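You operate a simulated robot arm through the tools that you are given. There is no shell and no other tool. Be economical: measure what you need, move in short steps, check, and stop when the job is done.

You run a simulated robot arm. Do the job below in one go: nothing can be reset, and whatever is moved stays where it is left.

Task
Move the remote's battery to the USED tin, fit the one from the NEW tin and shut all lids.

The check looks at the end state, three seconds after you hand in, the way a careful person would. Anything else that was tipped, shoved, dropped, spilled or broken makes it a failure. Lids that push on must go on centred and level and be pressed home; caps that screw on are set level and turned clockwise until they are tight.

Robot
A 6-joint arm with a two-finger parallel gripper, fixed in place. Base frame: the origin is at the foot of the arm, x ahead of it, y to its left, z up; the work surface is at about z = 0.6. Readings come in m, rad, newtons and seconds.
With the tool pointing down near the work surface it reaches from about 0.16 to 0.64 m from the base axis. Its first joint turns from -1.152 to 1.152 rad. Payload 2.9 kg.
Tool frame: the origin (TCP) lies between the finger pads and is the grasp point; the fingertips stand 0.03 m ahead of it; z points along the fingers, y is the line along which they close. The gripper opens to 0.11 m. The fingers are 0.02 m wide and 0.01 m thick; the gripper's body (0.048 by 0.112 m) begins 0.055 m behind the TCP.
Orientation is told as [roll, pitch, yaw] about the base's x, y, z axes, in that order, counted from this pose: with the fingers straight down and closing along the base's y, the tool's x points along the base's -x, its y along +y and its z along -z.

Tools
- The arm moves only by the tool jog_arm. Its argument "moves" is a list that holds one entry, the list of rows, each a list of 7 numbers: the closure in counts, from 0 (fully open) to 255 (shut), then the shift along the tool's x, y, z in m, then the turn, a rotation vector about the tool's x, y, z in rad. In form: [[[fingers, tx, ty, tz, ax, ay, az], ...]]. A call has 1 to 10 rows; each row is the pose to reach, as a shift and turn from the pose commanded when the call began, along the tool's axes at that moment. Rows are played at 5 a second. More than 0.05 m and 0.15 rad between two rows, or a gripper value outside its range, and nothing of the call is played. A pose out of reach is approached as far as the arm can. The call stops where the force on the tool passes 40 N (or 10 N more than at its start, if that is more) or the arm is blocked; 0.2 s more then pass. Each finger travels about 0.108 m/s and halts on what it meets, pressing with about 22 N; the grip force reading is that of the motor and also rises with nothing between the fingers. The clock runs only during rows and for 0.2 s after the last one: add rows that repeat a pose to give the fingers time. The reply holds the time, the measured pose of the TCP, the force on the tool along the base axes, the opening and the grip force, in the units named above and with some noise, with the torque about the TCP (base axes, N m) and any sound that the robot's microphone picked up.
- Cameras (640 x 400 px; columns grow to the right, rows downward): "scene" is fixed at [0.0565, 0.4277, 1.372]; the picture's right is [-0.89, -0.46, 0.00], its down [-0.32, 0.62, -0.72] and it looks along [0.33, -0.64, -0.69] (base axes); focal length 362 px, centre (320, 200). "wrist" rides on the gripper at [0.072, 0.017, -0.103] in the tool frame; the picture's right is [-0.23, 0.97, 0.00], its down [-0.76, -0.18, -0.62] and it looks along [-0.61, -0.14, 0.78] (tool axes); focal length 222 px, centre (320, 200). There is no depth. A picture from a camera that has moved, and an enlarged one, comes with that camera's place and axes in the base frame and with its lens.
- camera(camera): a new picture of that camera. It takes no simulated time.
- zoom(camera, box): a new picture of the part [left, top, right, bottom] of that camera's present view, enlarged. It takes no simulated time.
- hand_in(): hands the job in; it is judged then, once.

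Go step by step. Nothing tells you positions but the pictures and the camera data: compare them with the known pose of the tool, close in by small moves and look again before you grip or let go. The budget is 120 turns and 76 pictures, counting those below and the enlarged ones. Unless the task says otherwise, let go and move clear before handing in, and close with one line.

The tools are called after "Request:" by a JSON object that holds its "method" and its "body". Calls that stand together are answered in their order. jog_arm: Moves the arm, as the interface text tells. Its arguments: {"type":"object","properties":{"moves":{"type":"array"}},"required":["moves"]} The other tools are called the same way: camera (camera) takes a picture; zoom (camera, box) takes an enlarged picture of a part of a camera's view; hand_in () hands the job in.

At the start:

```text
time_s: 0.0
position: [0.3524, -0.1941, 0.8768]
tool_rot: [-0.001, 0.0, 0.0]
force: [0.7, 0.2, 0.1]
torque: [-0.02, 0.02, -0.03]
gripper_width: 0.1099
grasp_force: 0.0
```

scene: 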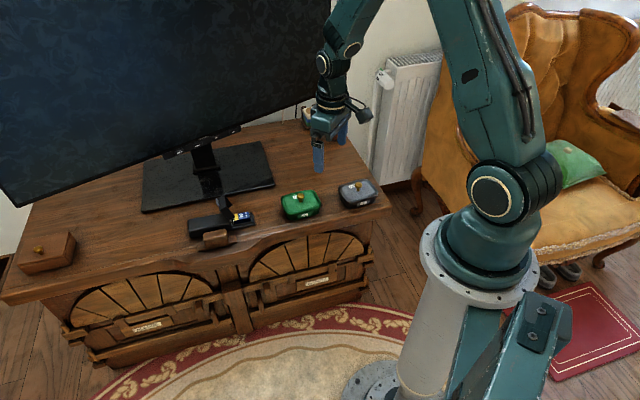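
wrist: 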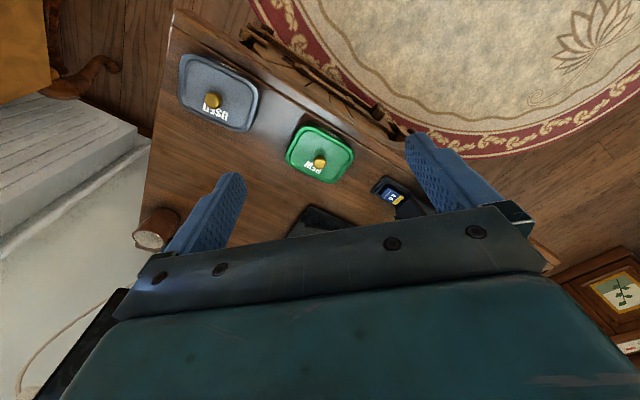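

I see a green tin (NEW), a grey tin (USED) and a remote near the TV stand. I'll zoom in for detail.

Request:
{"method": "zoom", "body": {"camera": "scene", "box": [170, 160, 400, 260]}}

Request:
{"method": "zoom", "body": {"camera": "wrist", "box": [150, 30, 470, 230]}}

Request:
{"method": "zoom", "body": {"camera": "scene", "box": [180, 190, 270, 250]}}

```text
2.78 times, centred on (285, 210) of scene
camera zoom: at [0.0565, 0.4277, 1.372], right [-0.89, -0.46, 0.0], down [-0.32, 0.62, -0.72], along [0.33, -0.64, -0.69], focal length 1009 px, centre (417, 172)
```

zoom: 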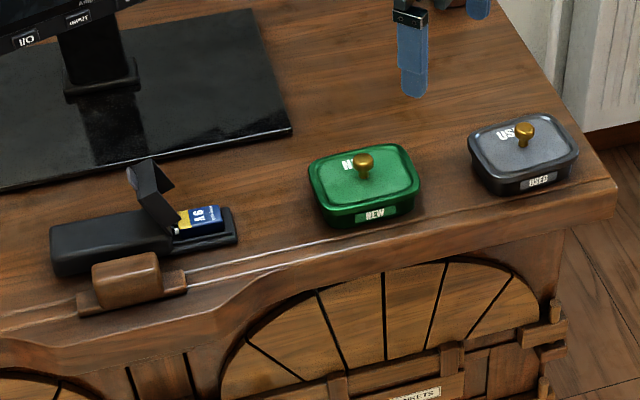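

```text
2.00 times, centred on (310, 130) of wrist
camera zoom: at [0.2802, -0.1772, 0.9822], right [0.23, 0.97, 0.0], down [0.76, -0.18, 0.62], along [0.61, -0.14, -0.78], focal length 444 px, centre (340, 340)
```

zoom: 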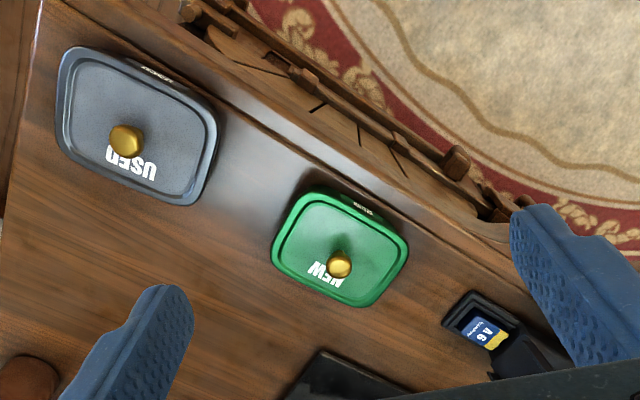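

```text
6.67 times, centred on (225, 220) of scene
camera zoom: at [0.0565, 0.4277, 1.372], right [-0.89, -0.46, 0.0], down [-0.32, 0.62, -0.72], along [0.33, -0.64, -0.69], focal length 2417 px, centre (953, 67)
```

zoom: 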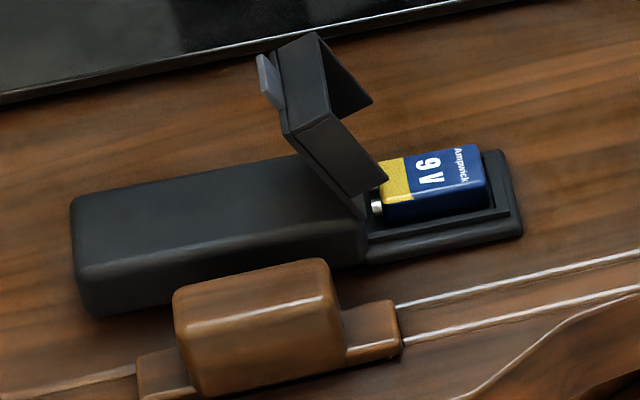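

The USED knob is near (0.325, -0.337), the NEW knob near (0.455, -0.22), and the battery near (0.575, -0.10). I'll move above the USED tin for a closer look.

Request:
{"method": "jog_arm", "body": {"moves": [[[160, 0.007, -0.036, 0.024, 0, 0, 0], [160, 0.014, -0.072, 0.048, 0, 0, 0], [160, 0.02, -0.108, 0.072, 0, 0, 0], [160, 0.027, -0.143, 0.097, 0, 0, 0], [160, 0.027, -0.143, 0.097, 0, 0, 0]]]}}

Request:
{"method": "camera", "body": {"camera": "wrist"}}

Request:
{"method": "zoom", "body": {"camera": "scene", "box": [270, 140, 400, 220]}}

```text
time_s: 1.2
position: [0.3291, -0.3381, 0.7809]
tool_rot: [0.0, -0.001, 0.003]
force: [-0.2, 0.4, -0.1]
torque: [0.0, -0.01, 0.0]
gripper_width: 0.0414
grasp_force: 0.1
```

```text
70 pictures are left
camera wrist: at [0.2557, -0.3217, 0.8853], right [0.23, 0.97, 0.0], down [0.76, -0.18, 0.62], along [0.61, -0.14, -0.78], focal length 222 px, centre (320, 200)
```

wrist: 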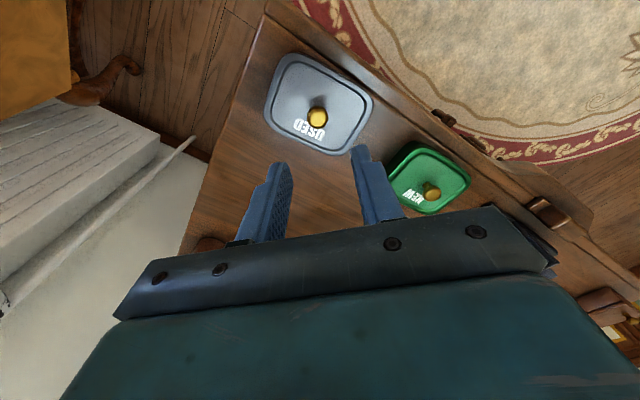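

```text
4.92 times, centred on (335, 180) of scene
camera zoom: at [0.0565, 0.4277, 1.372], right [-0.89, -0.46, 0.0], down [-0.32, 0.62, -0.72], along [0.33, -0.64, -0.69], focal length 1785 px, centre (246, 298)
```

zoom: 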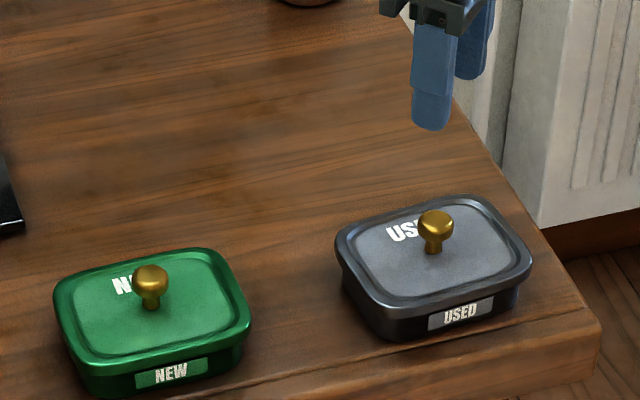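

Triangulating puts the knob ball at about (0.325, -0.340, 0.665). I'll descend partway and check.

Request:
{"method": "jog_arm", "body": {"moves": [[[160, 0.004, -0.002, 0.03, 0, 0, 0], [160, 0.004, -0.002, 0.055, 0, 0, 0], [160, 0.004, -0.002, 0.075, 0, 0, 0], [160, 0.004, -0.002, 0.075, 0, 0, 0]]]}}

Request:
{"method": "camera", "body": {"camera": "wrist"}}

Request:
{"method": "zoom", "body": {"camera": "scene", "box": [310, 140, 400, 220]}}

```text
time_s: 2.2
position: [0.3226, -0.3374, 0.7061]
tool_rot: [-0.001, -0.001, 0.0]
force: [-0.9, 0.0, -0.1]
torque: [0.05, 0.01, -0.02]
gripper_width: 0.0409
grasp_force: 0.0
```

```text
68 pictures are left
camera wrist: at [0.2496, -0.3219, 0.8106], right [0.23, 0.97, 0.0], down [0.76, -0.18, 0.62], along [0.61, -0.14, -0.78], focal length 222 px, centre (320, 200)
```

wrist: 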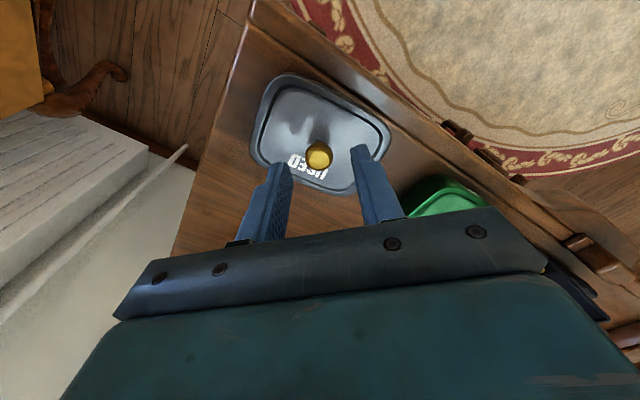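

```text
5.00 times, centred on (355, 180) of scene
camera zoom: at [0.0565, 0.4277, 1.372], right [-0.89, -0.46, 0.0], down [-0.32, 0.62, -0.72], along [0.33, -0.64, -0.69], focal length 1812 px, centre (145, 300)
```

zoom: 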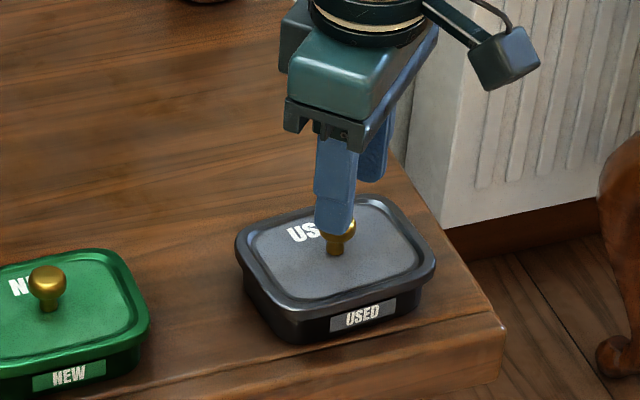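

Aligned with the knob. I'll lower and grip it.

Request:
{"method": "jog_arm", "body": {"moves": [[[160, 0, -0.0015, 0.015, 0, 0, 0], [160, 0, -0.0015, 0.027, 0, 0, 0], [160, 0, -0.0015, 0.027, 0, 0, 0], [255, 0, -0.0015, 0.027, 0, 0, 0], [255, 0, -0.0015, 0.027, 0, 0, 0], [255, 0, -0.0015, 0.027, 0, 0, 0]]]}}

Request:
{"method": "camera", "body": {"camera": "wrist"}}

```text
time_s: 3.6
position: [0.3218, -0.3402, 0.6781]
tool_rot: [-0.001, 0.0, -0.001]
force: [0.8, 0.6, -1.0]
torque: [0.02, 0.0, 0.0]
gripper_width: 0.02
grasp_force: 21.7
heard: snap
```

```text
66 pictures are left
camera wrist: at [0.249, -0.3232, 0.7832], right [0.23, 0.97, 0.0], down [0.76, -0.18, 0.62], along [0.61, -0.14, -0.78], focal length 222 px, centre (320, 200)
```

wrist: 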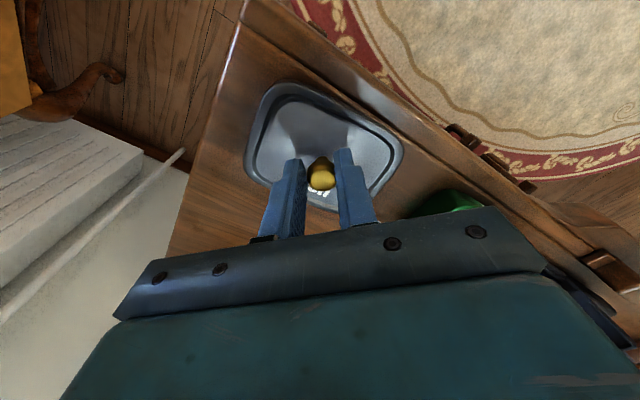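

The snap may be the lid coming free or my fingers settling on the knob. I'll lift slowly and look.

Request:
{"method": "jog_arm", "body": {"moves": [[[255, 0, 0, -0.005, 0, 0, 0], [255, 0, 0, -0.015, 0, 0, 0], [255, 0, 0, -0.03, 0, 0, 0], [255, 0, 0, -0.05, 0, 0, 0], [255, 0, 0, -0.07, 0, 0, 0], [255, 0, 0, -0.07, 0, 0, 0]]]}}

Request:
{"method": "camera", "body": {"camera": "scene"}}

Request:
{"method": "zoom", "body": {"camera": "scene", "box": [310, 140, 400, 220]}}

```text
time_s: 5.0
position: [0.3225, -0.34, 0.7487]
tool_rot: [0.0, 0.0, 0.001]
force: [0.0, -0.4, 0.3]
torque: [0.0, 0.02, 0.01]
gripper_width: 0.0203
grasp_force: 22.0
```

```text
65 pictures are left
```

scene: 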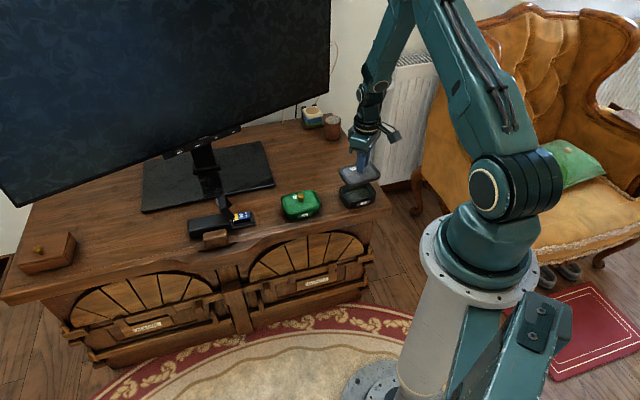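

```text
5.00 times, centred on (355, 180) of scene
camera zoom: at [0.0565, 0.4277, 1.372], right [-0.89, -0.46, 0.0], down [-0.32, 0.62, -0.72], along [0.33, -0.64, -0.69], focal length 1812 px, centre (145, 300)
```

zoom: 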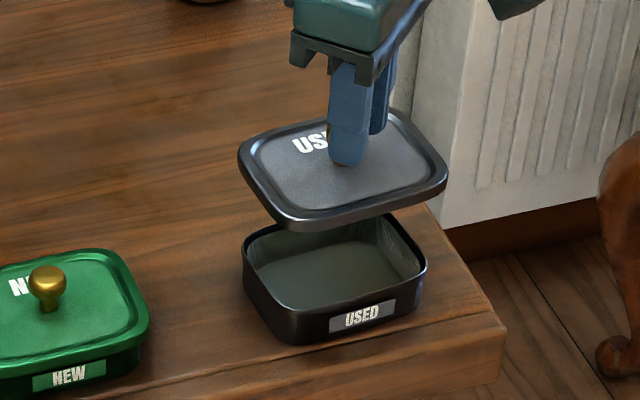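

The lid came off level and the USED tin is empty. I'll set the lid down behind it at about (0.42, -0.43).

Request:
{"method": "jog_arm", "body": {"moves": [[[255, -0.025, -0.023, 0, 0, 0, 0], [255, -0.05, -0.045, 0, 0, 0, 0], [255, -0.075, -0.068, 0, 0, 0, 0], [255, -0.098, -0.09, 0, 0, 0, 0], [255, -0.098, -0.09, 0.03, 0, 0, 0], [255, -0.098, -0.09, 0.06, 0, 0, 0], [255, -0.098, -0.09, 0.08, 0, 0, 0], [255, -0.098, -0.09, 0.088, 0, 0, 0], [255, -0.098, -0.09, 0.088, 0, 0, 0]]]}}

Request:
{"method": "zoom", "body": {"camera": "scene", "box": [270, 120, 400, 220]}}

```text
time_s: 7.0
position: [0.4197, -0.4313, 0.6613]
tool_rot: [0.0, 0.0, 0.0]
force: [-0.8, 0.3, -0.7]
torque: [0.01, 0.0, -0.03]
gripper_width: 0.02
grasp_force: 22.1
```

```text
4.00 times, centred on (335, 170) of scene
camera zoom: at [0.0565, 0.4277, 1.372], right [-0.89, -0.46, 0.0], down [-0.32, 0.62, -0.72], along [0.33, -0.64, -0.69], focal length 1450 px, centre (260, 320)
```

zoom: 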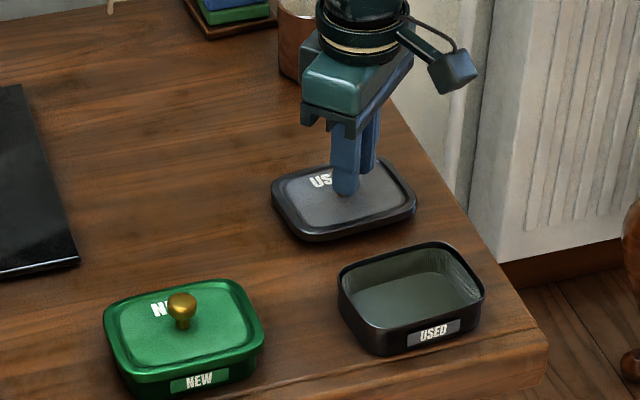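

Still slightly above the surface. I'll lower in millimetre steps until it touches.

Request:
{"method": "jog_arm", "body": {"moves": [[[255, 0, 0, 0.004, 0, 0, 0], [255, 0, 0, 0.008, 0, 0, 0], [255, 0, 0, 0.008, 0, 0, 0]]]}}

```text
time_s: 7.8
position: [0.4196, -0.4311, 0.6542]
tool_rot: [0.001, 0.0, 0.001]
force: [-0.5, -1.1, 0.4]
torque: [0.01, 0.0, -0.04]
gripper_width: 0.0203
grasp_force: 22.0
```

Request:
{"method": "jog_arm", "body": {"moves": [[[255, 0, 0, 0.003, 0, 0, 0], [255, 0, 0, 0.006, 0, 0, 0], [255, 0, 0, 0.009, 0, 0, 0], [255, 0, 0, 0.009, 0, 0, 0]]]}}

Request:
{"method": "zoom", "body": {"camera": "scene", "box": [310, 130, 390, 180]}}

```text
time_s: 8.8
position: [0.4229, -0.4323, 0.6465]
tool_rot: [-0.004, -0.005, 0.001]
force: [4.8, 3.1, 23.2]
torque: [0.06, -0.3, 0.0]
gripper_width: 0.0205
grasp_force: 21.7
```

```text
8.00 times, centred on (350, 155) of scene
camera zoom: at [0.0563, 0.428, 1.3719], right [-0.89, -0.46, 0.0], down [-0.32, 0.62, -0.72], along [0.33, -0.64, -0.69], focal length 2900 px, centre (80, 560)
```

zoom: 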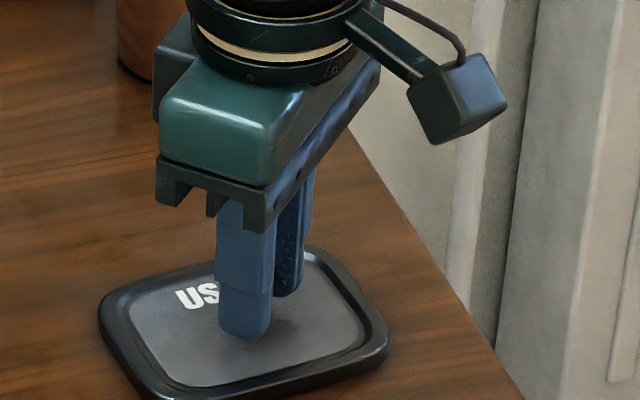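

The lid is on the surface. I'll relieve the pressure, release and rise.

Request:
{"method": "jog_arm", "body": {"moves": [[[255, 0, 0, -0.002, 0, 0, 0], [200, 0, 0, -0.002, 0, 0, 0], [160, 0, 0, -0.002, 0, 0, 0], [160, 0, 0, -0.002, 0, 0, 0], [160, 0, 0, -0.03, 0, 0, 0], [160, 0, 0, -0.07, 0, 0, 0], [160, 0, 0, -0.1, 0, 0, 0], [160, 0, 0, -0.1, 0, 0, 0]]]}}

Request:
{"method": "camera", "body": {"camera": "wrist"}}

Request:
{"method": "zoom", "body": {"camera": "scene", "box": [260, 130, 400, 230]}}

```text
time_s: 10.6
position: [0.4186, -0.4294, 0.743]
tool_rot: [0.002, -0.001, 0.002]
force: [-0.2, -0.7, 0.4]
torque: [-0.05, -0.03, 0.0]
gripper_width: 0.0411
grasp_force: 0.1
```

```text
61 pictures are left
camera wrist: at [0.3463, -0.4133, 0.8473], right [0.23, 0.97, 0.0], down [0.76, -0.18, 0.62], along [0.61, -0.14, -0.78], focal length 222 px, centre (320, 200)
```

wrist: 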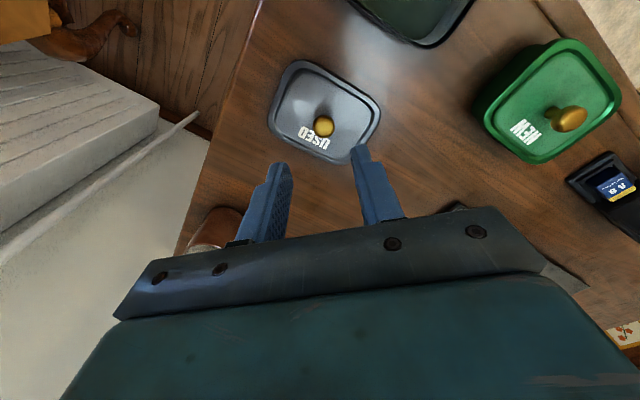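

```text
4.00 times, centred on (330, 180) of scene
camera zoom: at [0.0565, 0.4277, 1.372], right [-0.89, -0.46, 0.0], down [-0.32, 0.62, -0.72], along [0.33, -0.64, -0.69], focal length 1450 px, centre (280, 280)
```

zoom: 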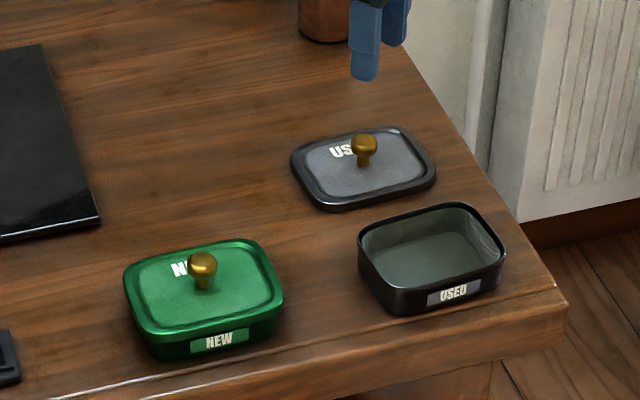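

Now to the NEW tin's knob.

Request:
{"method": "jog_arm", "body": {"moves": [[[160, -0.007, 0.045, -0.01, 0, 0, 0], [160, -0.014, 0.09, -0.01, 0, 0, 0], [160, -0.022, 0.135, -0.01, 0, 0, 0], [160, -0.03, 0.18, -0.01, 0, 0, 0], [160, -0.036, 0.211, 0, 0, 0, 0], [160, -0.036, 0.211, 0.02, 0, 0, 0], [160, -0.036, 0.211, 0.02, 0, 0, 0]]]}}

Request:
{"method": "camera", "body": {"camera": "wrist"}}

Request:
{"method": "zoom", "body": {"camera": "scene", "box": [260, 160, 350, 230]}}

```text
time_s: 12.2
position: [0.4563, -0.2184, 0.7247]
tool_rot: [0.001, 0.0, 0.001]
force: [-0.2, -0.1, 0.2]
torque: [0.02, -0.01, 0.02]
gripper_width: 0.0409
grasp_force: 0.0
```

```text
59 pictures are left
camera wrist: at [0.3833, -0.2024, 0.8289], right [0.23, 0.97, 0.0], down [0.76, -0.18, 0.62], along [0.61, -0.14, -0.78], focal length 222 px, centre (320, 200)
```

wrist: 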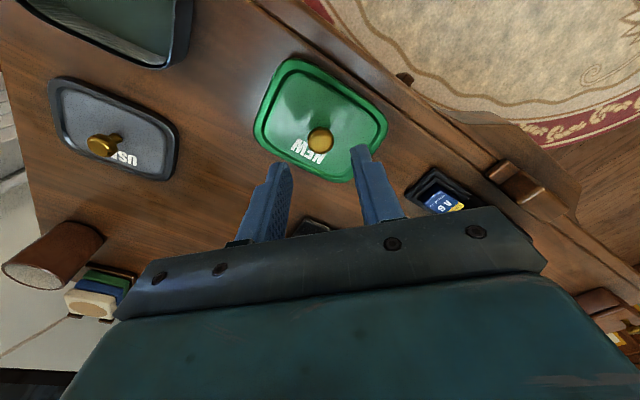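

```text
5.71 times, centred on (305, 195) of scene
camera zoom: at [0.0565, 0.4277, 1.372], right [-0.89, -0.46, 0.0], down [-0.32, 0.62, -0.72], along [0.33, -0.64, -0.69], focal length 2071 px, centre (406, 229)
```

zoom: 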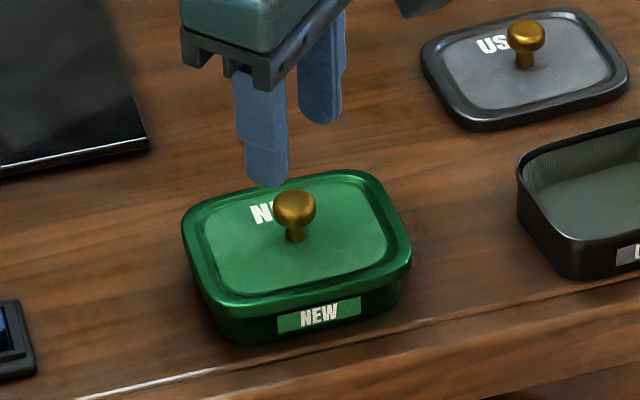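

Knob at about (0.4545, -0.219, 0.662). I'll descend, grip and lift.

Request:
{"method": "jog_arm", "body": {"moves": [[[160, 0.002, -0.0005, 0.02, 0, 0, 0], [160, 0.002, -0.0005, 0.035, 0, 0, 0], [160, 0.002, -0.0005, 0.048, 0, 0, 0], [160, 0.002, -0.0005, 0.048, 0, 0, 0], [255, 0.002, -0.0005, 0.048, 0, 0, 0], [255, 0.002, -0.0005, 0.048, 0, 0, 0], [255, 0.002, -0.0005, 0.048, 0, 0, 0]]]}}

Request:
{"method": "zoom", "body": {"camera": "scene", "box": [260, 160, 350, 230]}}

```text
time_s: 13.8
position: [0.4558, -0.2206, 0.6767]
tool_rot: [0.0, -0.001, 0.0]
force: [-0.1, -0.8, -0.8]
torque: [0.0, 0.0, -0.03]
gripper_width: 0.0203
grasp_force: 21.8
heard: snap
```

```text
5.71 times, centred on (305, 195) of scene
camera zoom: at [0.0565, 0.4277, 1.372], right [-0.89, -0.46, 0.0], down [-0.32, 0.62, -0.72], along [0.33, -0.64, -0.69], focal length 2071 px, centre (406, 229)
```

zoom: 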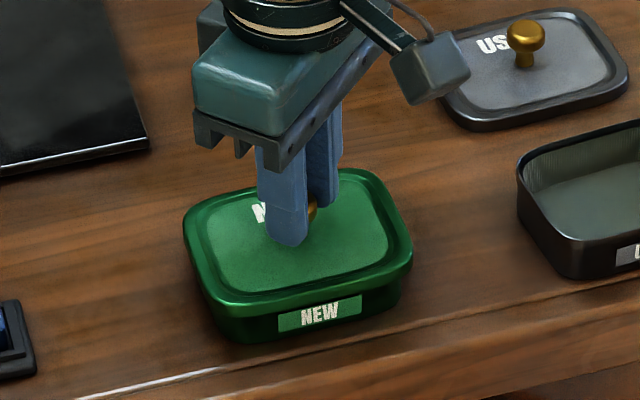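

Request:
{"method": "jog_arm", "body": {"moves": [[[255, 0, 0, -0.005, 0, 0, 0], [255, 0, 0, -0.02, 0, 0, 0], [255, 0, 0, -0.045, 0, 0, 0], [255, 0, 0, -0.07, 0, 0, 0], [255, -0.017, -0.037, -0.07, 0, 0, 0], [255, -0.034, -0.074, -0.07, 0, 0, 0], [255, -0.05, -0.11, -0.07, 0, 0, 0], [255, -0.05, -0.11, -0.04, 0, 0, 0], [255, -0.05, -0.11, -0.01, 0, 0, 0], [255, -0.05, -0.11, 0.015, 0, 0, 0]]]}}

Request:
{"method": "zoom", "body": {"camera": "scene", "box": [250, 130, 400, 230]}}

```text
time_s: 16.0
position: [0.5048, -0.3317, 0.6587]
tool_rot: [-0.001, -0.002, -0.001]
force: [0.4, -0.8, -0.1]
torque: [0.04, 0.01, 0.04]
gripper_width: 0.0202
grasp_force: 22.0
```

```text
4.00 times, centred on (325, 180) of scene
camera zoom: at [0.0565, 0.4277, 1.372], right [-0.89, -0.46, 0.0], down [-0.32, 0.62, -0.72], along [0.33, -0.64, -0.69], focal length 1450 px, centre (300, 280)
```

zoom: 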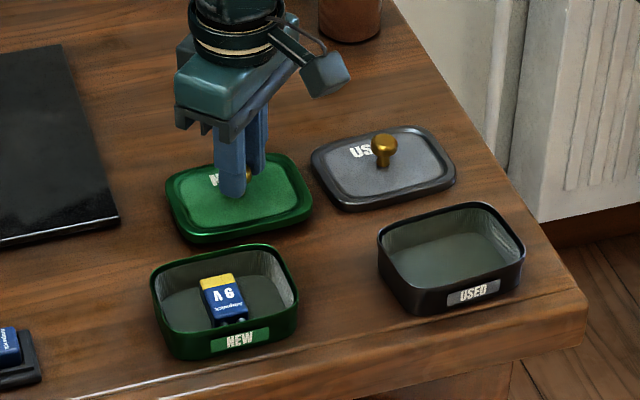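

The battery is visible in the NEW tin. I'll lower the lid the last centimetre and release it.

Request:
{"method": "jog_arm", "body": {"moves": [[[255, 0, 0, 0.005, 0, 0, 0], [255, 0, 0, 0.01, 0, 0, 0], [255, 0, 0, 0.0135, 0, 0, 0], [255, 0, 0, 0.0135, 0, 0, 0]]]}}

```text
time_s: 17.0
position: [0.5059, -0.33, 0.6483]
tool_rot: [-0.005, -0.004, 0.003]
force: [-4.6, 4.2, 24.6]
torque: [0.1, 0.06, 0.04]
gripper_width: 0.0201
grasp_force: 21.8
```

Request:
{"method": "jog_arm", "body": {"moves": [[[255, 0, 0, -0.002, 0, 0, 0], [200, 0, 0, -0.002, 0, 0, 0], [160, 0, 0, -0.002, 0, 0, 0], [160, 0, 0, -0.002, 0, 0, 0], [160, 0, 0, -0.04, 0, 0, 0], [160, 0, 0, -0.08, 0, 0, 0], [160, 0, 0, -0.11, 0, 0, 0], [160, 0.01, 0.05, -0.12, 0, 0, 0], [160, 0.02, 0.095, -0.13, 0, 0, 0], [160, 0.02, 0.095, -0.13, 0, 0, 0]]]}}

Request:
{"method": "camera", "body": {"camera": "wrist"}}

Request:
{"method": "zoom", "body": {"camera": "scene", "box": [250, 140, 370, 230]}}

```text
refused: row 8 steps farther than a row can; nothing moved
```

```text
55 pictures are left
camera wrist: at [0.4328, -0.3134, 0.753], right [0.23, 0.97, 0.0], down [0.76, -0.18, 0.63], along [0.61, -0.14, -0.78], focal length 222 px, centre (320, 200)
```

wrist: 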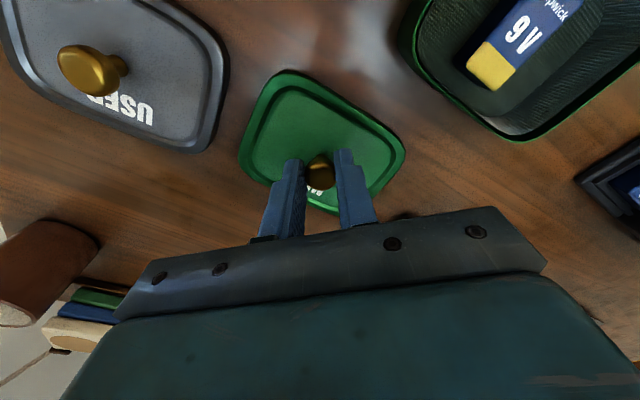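

```text
4.44 times, centred on (310, 185) of scene
camera zoom: at [0.056, 0.428, 1.3719], right [-0.89, -0.46, 0.0], down [-0.32, 0.62, -0.72], along [0.33, -0.64, -0.69], focal length 1611 px, centre (364, 267)
```

zoom: 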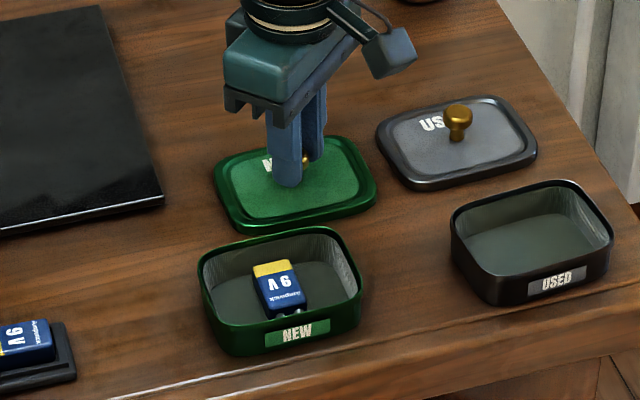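

Redo with legal steps.

Request:
{"method": "jog_arm", "body": {"moves": [[[255, 0, 0, -0.002, 0, 0, 0], [200, 0, 0, -0.002, 0, 0, 0], [160, 0, 0, -0.002, 0, 0, 0], [160, 0, 0, -0.002, 0, 0, 0], [160, 0, 0, -0.04, 0, 0, 0], [160, 0, 0, -0.08, 0, 0, 0], [160, 0, 0, -0.12, 0, 0, 0], [160, 0.01, 0.045, -0.13, 0, 0, 0], [160, 0.02, 0.085, -0.13, 0, 0, 0], [160, 0.02, 0.085, -0.13, 0, 0, 0]]]}}

Request:
{"method": "camera", "body": {"camera": "wrist"}}

Request:
{"method": "zoom", "body": {"camera": "scene", "box": [270, 180, 330, 225]}}

```text
time_s: 19.2
position: [0.4831, -0.244, 0.776]
tool_rot: [0.0, 0.001, -0.001]
force: [0.5, 0.1, 0.1]
torque: [-0.01, -0.02, -0.01]
gripper_width: 0.0412
grasp_force: 0.1
```

```text
53 pictures are left
camera wrist: at [0.4101, -0.2269, 0.8807], right [0.23, 0.97, 0.0], down [0.76, -0.18, 0.62], along [0.61, -0.14, -0.78], focal length 222 px, centre (320, 200)
```

wrist: 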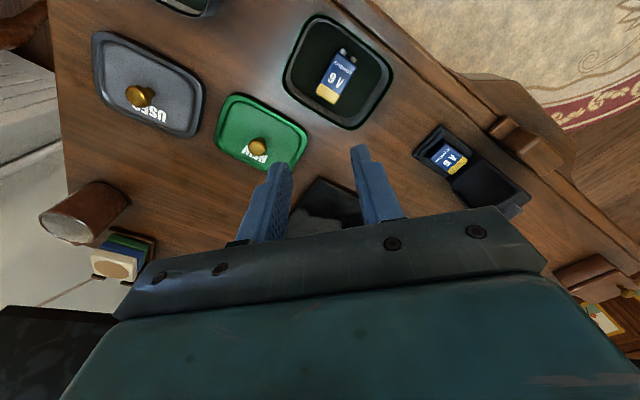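

```text
8.89 times, centred on (300, 202) of scene
camera zoom: at [0.0565, 0.4277, 1.372], right [-0.89, -0.46, 0.0], down [-0.32, 0.62, -0.72], along [0.33, -0.64, -0.69], focal length 3222 px, centre (498, 178)
```

zoom: 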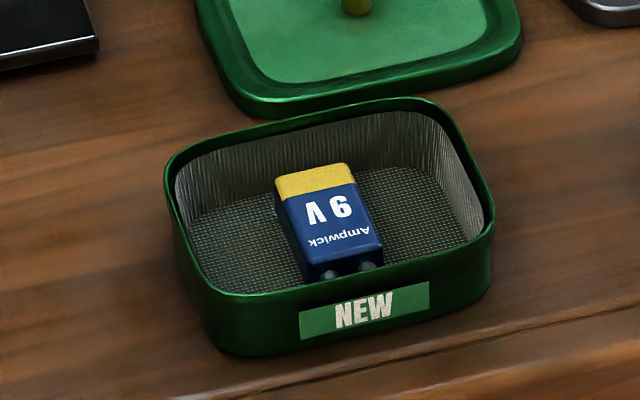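

I need to see which way the remote's battery terminals face, so I'll zoom in on the remote.

Request:
{"method": "zoom", "body": {"camera": "wrist", "box": [400, 110, 530, 215]}}

Request:
{"method": "zoom", "body": {"camera": "scene", "box": [210, 195, 265, 240]}}

```text
3.81 times, centred on (465, 162) of wrist
camera zoom: at [0.4101, -0.2269, 0.8807], right [0.23, 0.97, 0.0], down [0.76, -0.18, 0.62], along [0.61, -0.14, -0.78], focal length 846 px, centre (-232, 343)
```

zoom: 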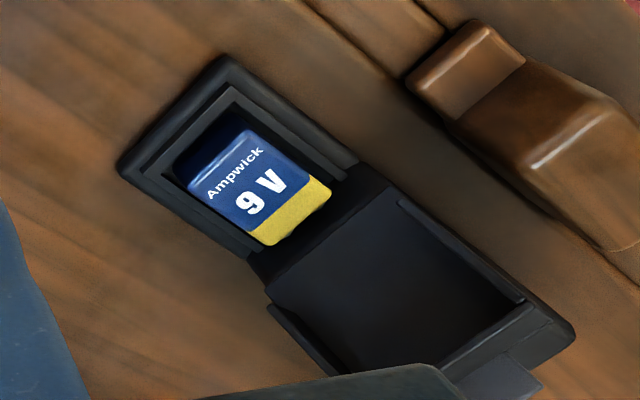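

```text
8.89 times, centred on (238, 218) of scene
camera zoom: at [0.0565, 0.4277, 1.372], right [-0.89, -0.46, 0.0], down [-0.32, 0.62, -0.72], along [0.33, -0.64, -0.69], focal length 3222 px, centre (1053, 44)
```

zoom: 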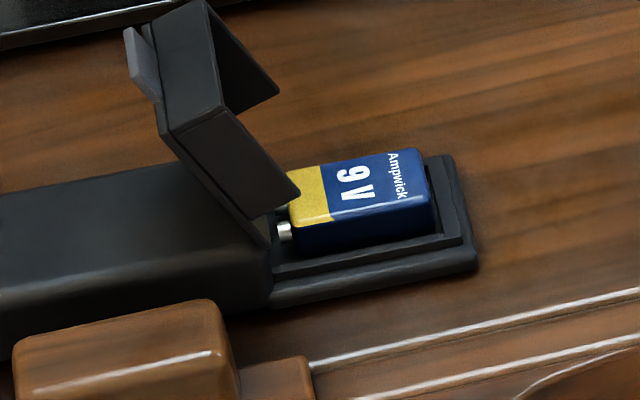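

The battery centre is at about (0.577, -0.099) with its top at 0.632 and its axis about 44° from x. I'll move above it with yaw +0.77.

Request:
{"method": "jog_arm", "body": {"moves": [[[150, -0.013, 0.02, 0, 0, 0, -0.13], [150, -0.03, 0.045, 0, 0, 0, -0.26], [150, -0.047, 0.072, 0, 0, 0, -0.39], [150, -0.063, 0.098, 0.005, 0, 0, -0.52], [150, -0.079, 0.122, 0.015, 0, 0, -0.65], [150, -0.094, 0.145, 0.026, 0, 0, -0.77], [150, -0.094, 0.145, 0.026, 0, 0, -0.77]]]}}

Request:
{"method": "camera", "body": {"camera": "wrist"}}

Request:
{"method": "zoom", "body": {"camera": "scene", "box": [180, 160, 300, 250]}}

```text
time_s: 20.8
position: [0.5776, -0.0992, 0.7503]
tool_rot: [0.0, 0.0, 0.773]
force: [-0.4, -0.4, -0.6]
torque: [0.0, -0.02, 0.02]
gripper_width: 0.0454
grasp_force: 0.0
```

```text
49 pictures are left
camera wrist: at [0.5138, -0.1384, 0.8544], right [-0.52, 0.86, 0.0], down [0.67, 0.4, 0.62], along [0.53, 0.32, -0.78], focal length 222 px, centre (320, 200)
```

wrist: 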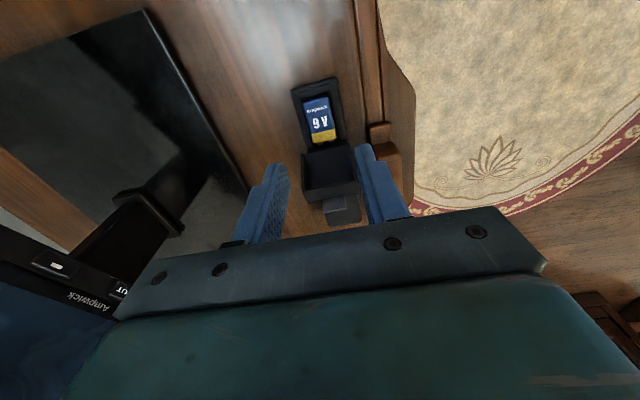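

```text
4.44 times, centred on (240, 205) of scene
camera zoom: at [0.0565, 0.4277, 1.372], right [-0.89, -0.46, 0.0], down [-0.32, 0.62, -0.72], along [0.33, -0.64, -0.69], focal length 1611 px, centre (676, 178)
```

zoom: 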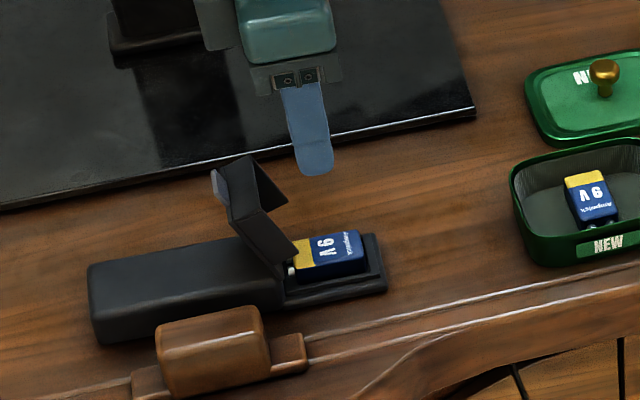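

Request:
{"method": "zoom", "body": {"camera": "wrist", "box": [270, 70, 370, 230]}}

```text
2.50 times, centred on (320, 150) of wrist
camera zoom: at [0.5138, -0.1384, 0.8544], right [-0.52, 0.86, 0.0], down [0.67, 0.4, 0.62], along [0.53, 0.32, -0.78], focal length 555 px, centre (320, 325)
```

zoom: 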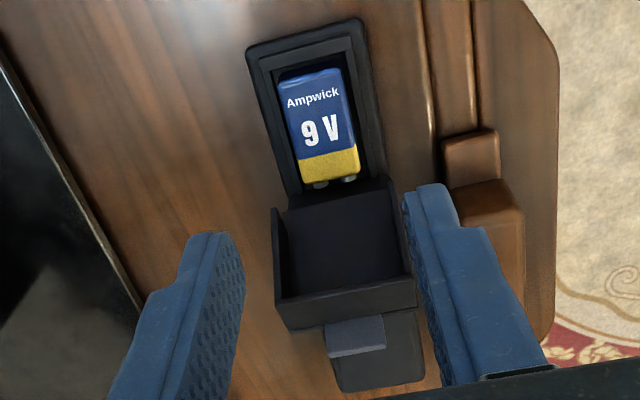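

The terminals face the hinge at the yellow end. I'll descend with the fingers straddling the battery.

Request:
{"method": "jog_arm", "body": {"moves": [[[150, 0, 0.001, 0.03, 0, 0, 0.01], [150, 0, 0.001, 0.06, 0, 0, 0.01], [150, 0, 0.001, 0.085, 0, 0, 0.01], [150, 0, 0.001, 0.085, 0, 0, 0.01]]]}}

Request:
{"method": "zoom", "body": {"camera": "wrist", "box": [220, 70, 420, 230]}}

Request:
{"method": "zoom", "body": {"camera": "scene", "box": [200, 180, 275, 240]}}

```text
time_s: 21.8
position: [0.5775, -0.0991, 0.6633]
tool_rot: [0.0, -0.001, 0.762]
force: [0.9, 0.1, 0.9]
torque: [0.01, 0.01, -0.02]
gripper_width: 0.0452
grasp_force: 0.1
```

```text
2.50 times, centred on (320, 150) of wrist
camera zoom: at [0.5135, -0.1363, 0.7678], right [-0.51, 0.86, 0.0], down [0.67, 0.4, 0.62], along [0.54, 0.32, -0.78], focal length 555 px, centre (320, 325)
```

zoom: 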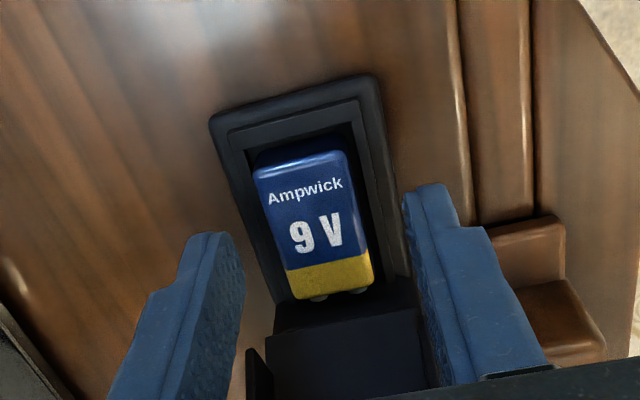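

```text
6.67 times, centred on (238, 210) of scene
camera zoom: at [0.0565, 0.4277, 1.372], right [-0.89, -0.46, 0.0], down [-0.32, 0.62, -0.72], along [0.33, -0.64, -0.69], focal length 2417 px, centre (870, 133)
```

zoom: 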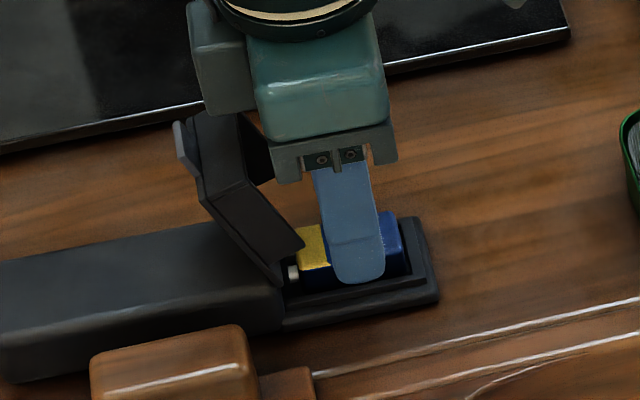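

Request:
{"method": "jog_arm", "body": {"moves": [[[150, 0.002, 0.0005, 0.007, 0, 0, 0.01], [150, 0.002, 0.0005, 0.013, 0, 0, 0.01], [150, 0.002, 0.0005, 0.013, 0, 0, 0.01]]]}}

Request:
{"method": "zoom", "body": {"camera": "scene", "box": [200, 180, 275, 240]}}

```text
time_s: 22.6
position: [0.5752, -0.0992, 0.6519]
tool_rot: [-0.001, 0.0, 0.75]
force: [0.0, 0.1, 0.1]
torque: [0.01, 0.01, -0.01]
gripper_width: 0.0451
grasp_force: 0.1
```

```text
6.67 times, centred on (238, 210) of scene
camera zoom: at [0.0565, 0.4277, 1.372], right [-0.89, -0.46, 0.0], down [-0.32, 0.62, -0.72], along [0.33, -0.64, -0.69], focal length 2417 px, centre (870, 133)
```

zoom: 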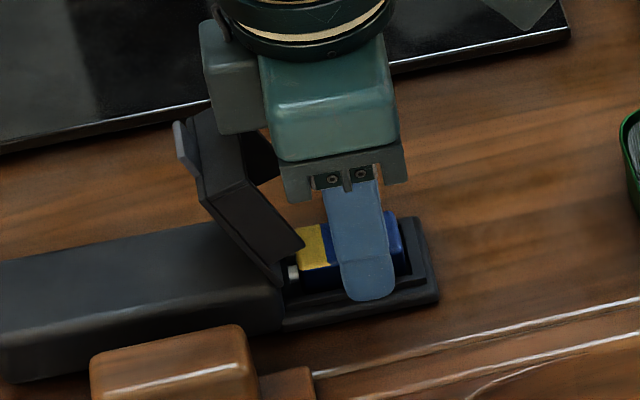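

No contact yet, and the pads overlap the upper battery. I'll close and lift slightly.

Request:
{"method": "jog_arm", "body": {"moves": [[[255, 0, 0, 0, 0, 0, 0], [255, 0, 0, 0, 0, 0, 0], [255, 0, 0, 0, 0, 0, 0]]]}}

```text
time_s: 23.4
position: [0.5752, -0.0997, 0.6533]
tool_rot: [0.001, -0.001, 0.751]
force: [0.6, -0.1, -0.3]
torque: [-0.01, -0.04, -0.04]
gripper_width: 0.0254
grasp_force: 21.8
```

Request:
{"method": "jog_arm", "body": {"moves": [[[255, 0, 0, -0.006, 0, 0, 0], [255, 0, 0, -0.02, 0, 0, 0], [255, 0, 0, -0.05, 0, 0, 0], [255, 0, 0, -0.09, 0, 0, 0], [255, 0, 0, -0.09, 0, 0, 0]]]}}

Request:
{"method": "zoom", "body": {"camera": "scene", "box": [200, 150, 290, 240]}}

Request:
{"method": "zoom", "body": {"camera": "wrist", "box": [260, 80, 380, 230]}}

```text
time_s: 24.6
position: [0.5765, -0.0995, 0.743]
tool_rot: [0.001, -0.001, 0.75]
force: [-0.3, 0.9, -0.5]
torque: [-0.02, -0.04, 0.01]
gripper_width: 0.0255
grasp_force: 21.8
```

```text
4.44 times, centred on (245, 195) of scene
camera zoom: at [0.0565, 0.4277, 1.372], right [-0.89, -0.46, 0.0], down [-0.32, 0.62, -0.72], along [0.33, -0.64, -0.69], focal length 1611 px, centre (653, 222)
```

zoom: 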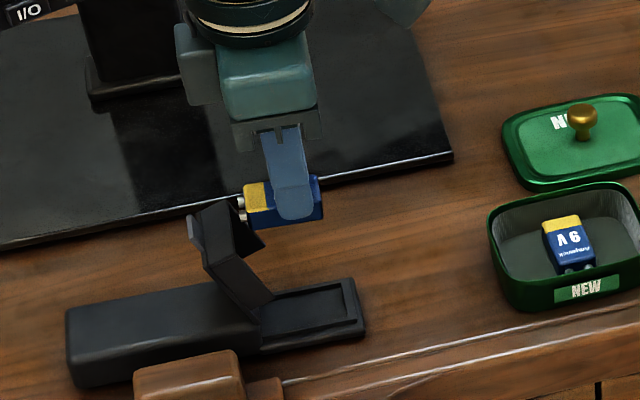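

```text
2.67 times, centred on (320, 155) of wrist
camera zoom: at [0.5106, -0.1366, 0.8473], right [-0.5, 0.87, 0.0], down [0.68, 0.39, 0.62], along [0.54, 0.31, -0.78], focal length 592 px, centre (320, 320)
```

zoom: 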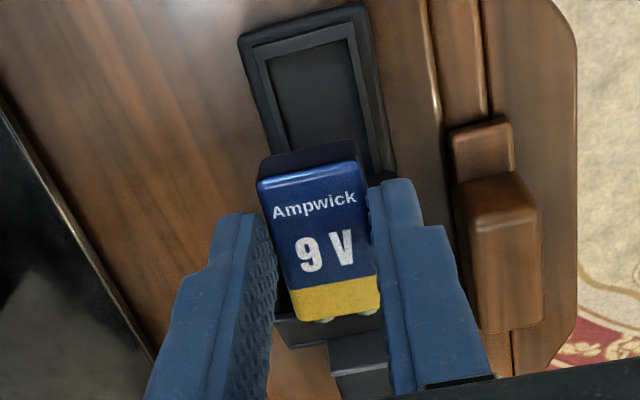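

The old battery is out cleanly. I'll carry it above the USED tin, turning about 83° so it lies across the tin.

Request:
{"method": "jog_arm", "body": {"moves": [[[255, 0.034, 0, -0.01, 0, 0, 0.145], [255, 0.07, -0.001, -0.01, 0, 0, 0.29], [255, 0.105, -0.001, -0.01, 0, 0, 0.435], [255, 0.14, -0.002, -0.01, 0, 0, 0.58], [255, 0.175, -0.002, -0.01, 0, 0, 0.725], [255, 0.21, -0.003, -0.01, 0, 0, 0.87], [255, 0.245, -0.003, -0.01, 0, 0, 1.015], [255, 0.28, -0.004, -0.01, 0, 0, 1.16], [255, 0.315, -0.004, -0.01, 0, 0, 1.305], [255, 0.348, -0.0046, -0.01, 0, 0, 1.45]]]}}

Request:
{"method": "camera", "body": {"camera": "wrist"}}

Request:
{"method": "zoom", "body": {"camera": "scene", "box": [290, 120, 410, 220]}}

```text
time_s: 26.8
position: [0.323, -0.3379, 0.7527]
tool_rot: [-0.001, 0.001, -0.702]
force: [-0.8, -0.6, -1.0]
torque: [0.01, 0.01, -0.02]
gripper_width: 0.0255
grasp_force: 22.2
```

```text
41 pictures are left
camera wrist: at [0.279, -0.2796, 0.8576], right [0.8, 0.6, 0.0], down [0.47, -0.63, 0.62], along [0.37, -0.5, -0.78], focal length 222 px, centre (320, 200)
```

wrist: 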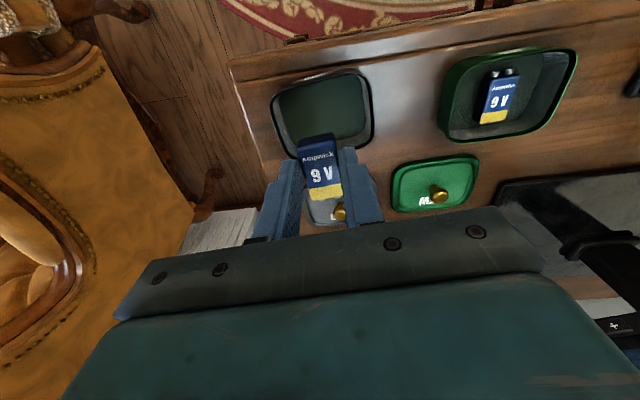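

```text
4.00 times, centred on (350, 170) of scene
camera zoom: at [0.0565, 0.4277, 1.372], right [-0.89, -0.46, 0.0], down [-0.32, 0.62, -0.72], along [0.33, -0.64, -0.69], focal length 1450 px, centre (200, 320)
```

zoom: 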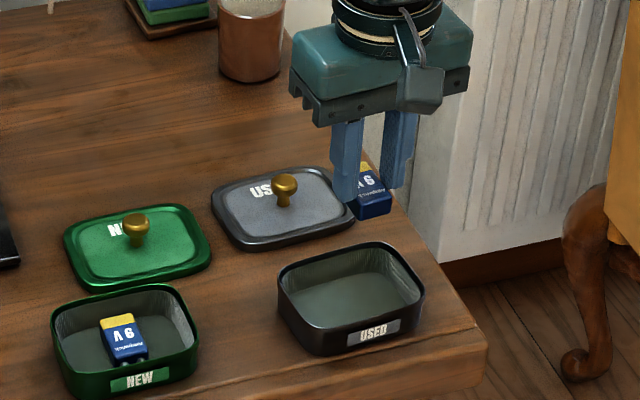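

Battery is centred over the USED tin. I'll lower it gradually.

Request:
{"method": "jog_arm", "body": {"moves": [[[255, 0, 0, 0.04, 0, 0, 0], [255, 0, 0, 0.075, 0, 0, 0], [255, 0, 0, 0.095, 0, 0, 0], [255, 0, 0, 0.105, 0, 0, 0], [255, 0, 0, 0.105, 0, 0, 0]]]}}

Request:
{"method": "zoom", "body": {"camera": "scene", "box": [320, 150, 400, 220]}}

Request:
{"method": "zoom", "body": {"camera": "wrist", "box": [220, 50, 420, 230]}}

```text
time_s: 28.0
position: [0.3246, -0.3381, 0.6493]
tool_rot: [0.0, 0.0, -0.699]
force: [-1.7, 3.8, 11.4]
torque: [0.24, 0.26, 0.01]
gripper_width: 0.0257
grasp_force: 22.0
```

```text
5.71 times, centred on (360, 185) of scene
camera zoom: at [0.0563, 0.4279, 1.3719], right [-0.89, -0.46, 0.0], down [-0.32, 0.62, -0.72], along [0.33, -0.64, -0.69], focal length 2071 px, centre (91, 286)
```

zoom: 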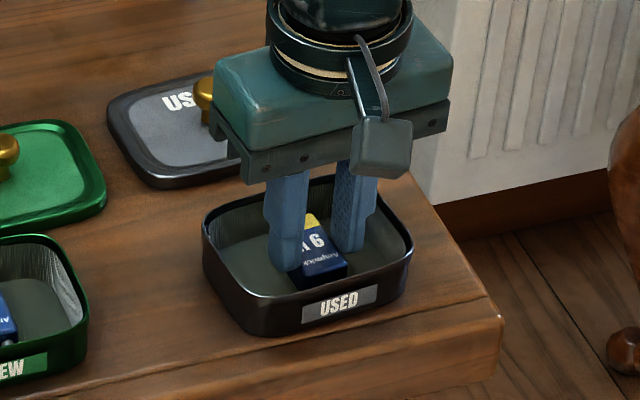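

```text
2.22 times, centred on (320, 140) of wrist
camera zoom: at [0.279, -0.2799, 0.7528], right [0.8, 0.6, 0.0], down [0.47, -0.63, 0.62], along [0.37, -0.5, -0.78], focal length 494 px, centre (320, 333)
```

zoom: 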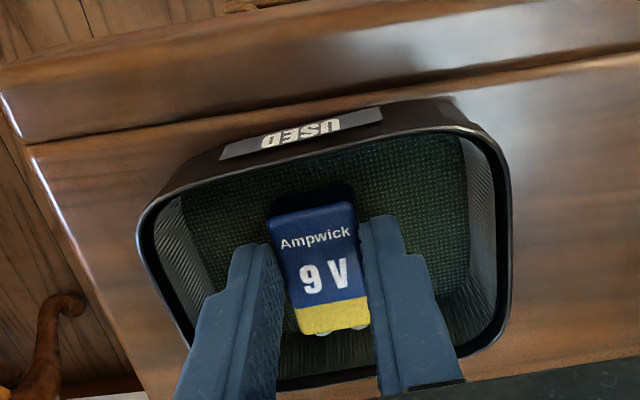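

The battery is touching the tin floor. I'll release and rise.

Request:
{"method": "jog_arm", "body": {"moves": [[[255, 0, 0, -0.001, 0, 0, 0], [180, 0, 0, -0.001, 0, 0, 0], [165, 0, 0, -0.001, 0, 0, 0], [165, 0, 0, -0.001, 0, 0, 0], [165, 0, 0, -0.03, 0, 0, 0], [165, 0, 0, -0.07, 0, 0, 0], [165, 0, 0, -0.1, 0, 0, 0], [165, 0, 0, -0.1, 0, 0, 0]]]}}

Request:
{"method": "zoom", "body": {"camera": "scene", "box": [270, 150, 400, 230]}}

Request:
{"method": "zoom", "body": {"camera": "wrist", "box": [250, 30, 600, 230]}}

```text
time_s: 29.8
position: [0.3245, -0.3415, 0.7479]
tool_rot: [0.001, 0.0, -0.699]
force: [-1.0, -0.7, -0.1]
torque: [-0.02, 0.0, 0.03]
gripper_width: 0.0388
grasp_force: 0.0
```

```text
4.92 times, centred on (335, 190) of scene
camera zoom: at [0.0565, 0.4277, 1.372], right [-0.89, -0.46, 0.0], down [-0.32, 0.62, -0.72], along [0.33, -0.64, -0.69], focal length 1785 px, centre (246, 249)
```

zoom: 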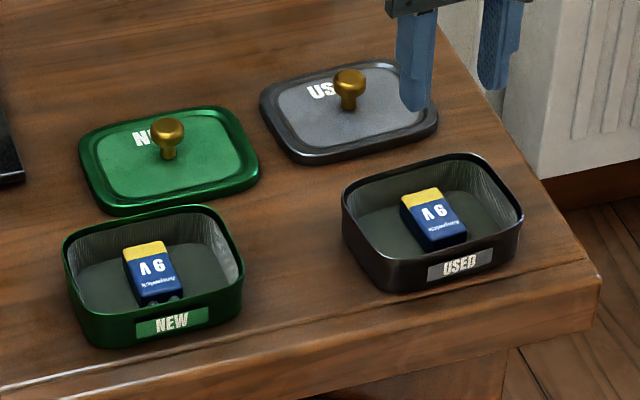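

```text
1.83 times, centred on (425, 130) of wrist
camera zoom: at [0.2792, -0.2817, 0.8527], right [0.8, 0.6, 0.0], down [0.47, -0.63, 0.62], along [0.37, -0.5, -0.78], focal length 406 px, centre (128, 328)
```

zoom: 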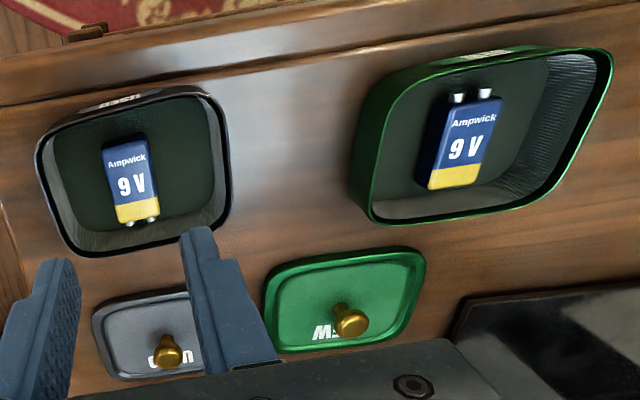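

The used battery lies flat in its tin. The new battery's terminals are at its "Ampwick" end, opposite to the old one, so I'll go by terminals and not by label colour. Next I move above the new battery.

Request:
{"method": "jog_arm", "body": {"moves": [[[150, -0.0055, 0.044, 0, 0, 0, 0], [150, -0.011, 0.088, 0, 0, 0, 0], [150, -0.0165, 0.132, 0, 0, 0, 0], [150, -0.022, 0.1755, 0.01, 0, 0, 0], [150, -0.022, 0.1755, 0.03, 0, 0, 0], [150, -0.022, 0.1755, 0.03, 0, 0, 0]]]}}

Request:
{"method": "zoom", "body": {"camera": "wrist", "box": [220, 50, 420, 230]}}

Request:
{"method": "zoom", "body": {"camera": "scene", "box": [265, 160, 345, 225]}}

```text
time_s: 31.2
position: [0.4553, -0.2215, 0.7195]
tool_rot: [0.0, 0.0, -0.701]
force: [-0.7, -0.2, -0.4]
torque: [-0.04, -0.04, -0.01]
gripper_width: 0.0457
grasp_force: 0.1
```

```text
2.22 times, centred on (320, 140) of wrist
camera zoom: at [0.4095, -0.162, 0.8241], right [0.8, 0.6, 0.0], down [0.47, -0.63, 0.62], along [0.37, -0.5, -0.78], focal length 494 px, centre (320, 333)
```

zoom: 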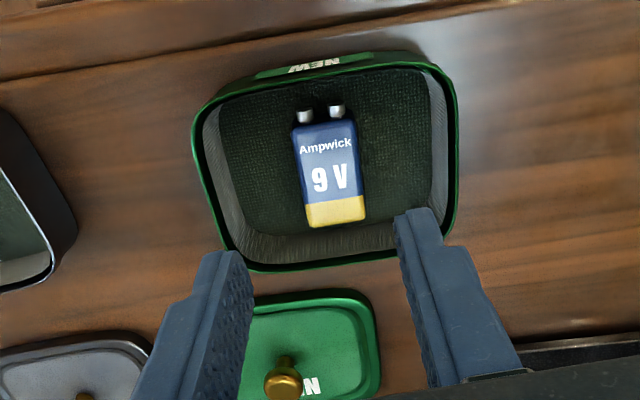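

```text
6.15 times, centred on (305, 192) of scene
camera zoom: at [0.0565, 0.4277, 1.372], right [-0.89, -0.46, 0.0], down [-0.32, 0.62, -0.72], along [0.33, -0.64, -0.69], focal length 2231 px, centre (412, 246)
```

zoom: 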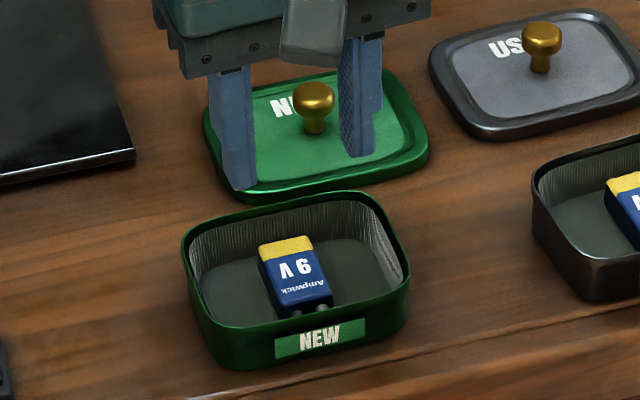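

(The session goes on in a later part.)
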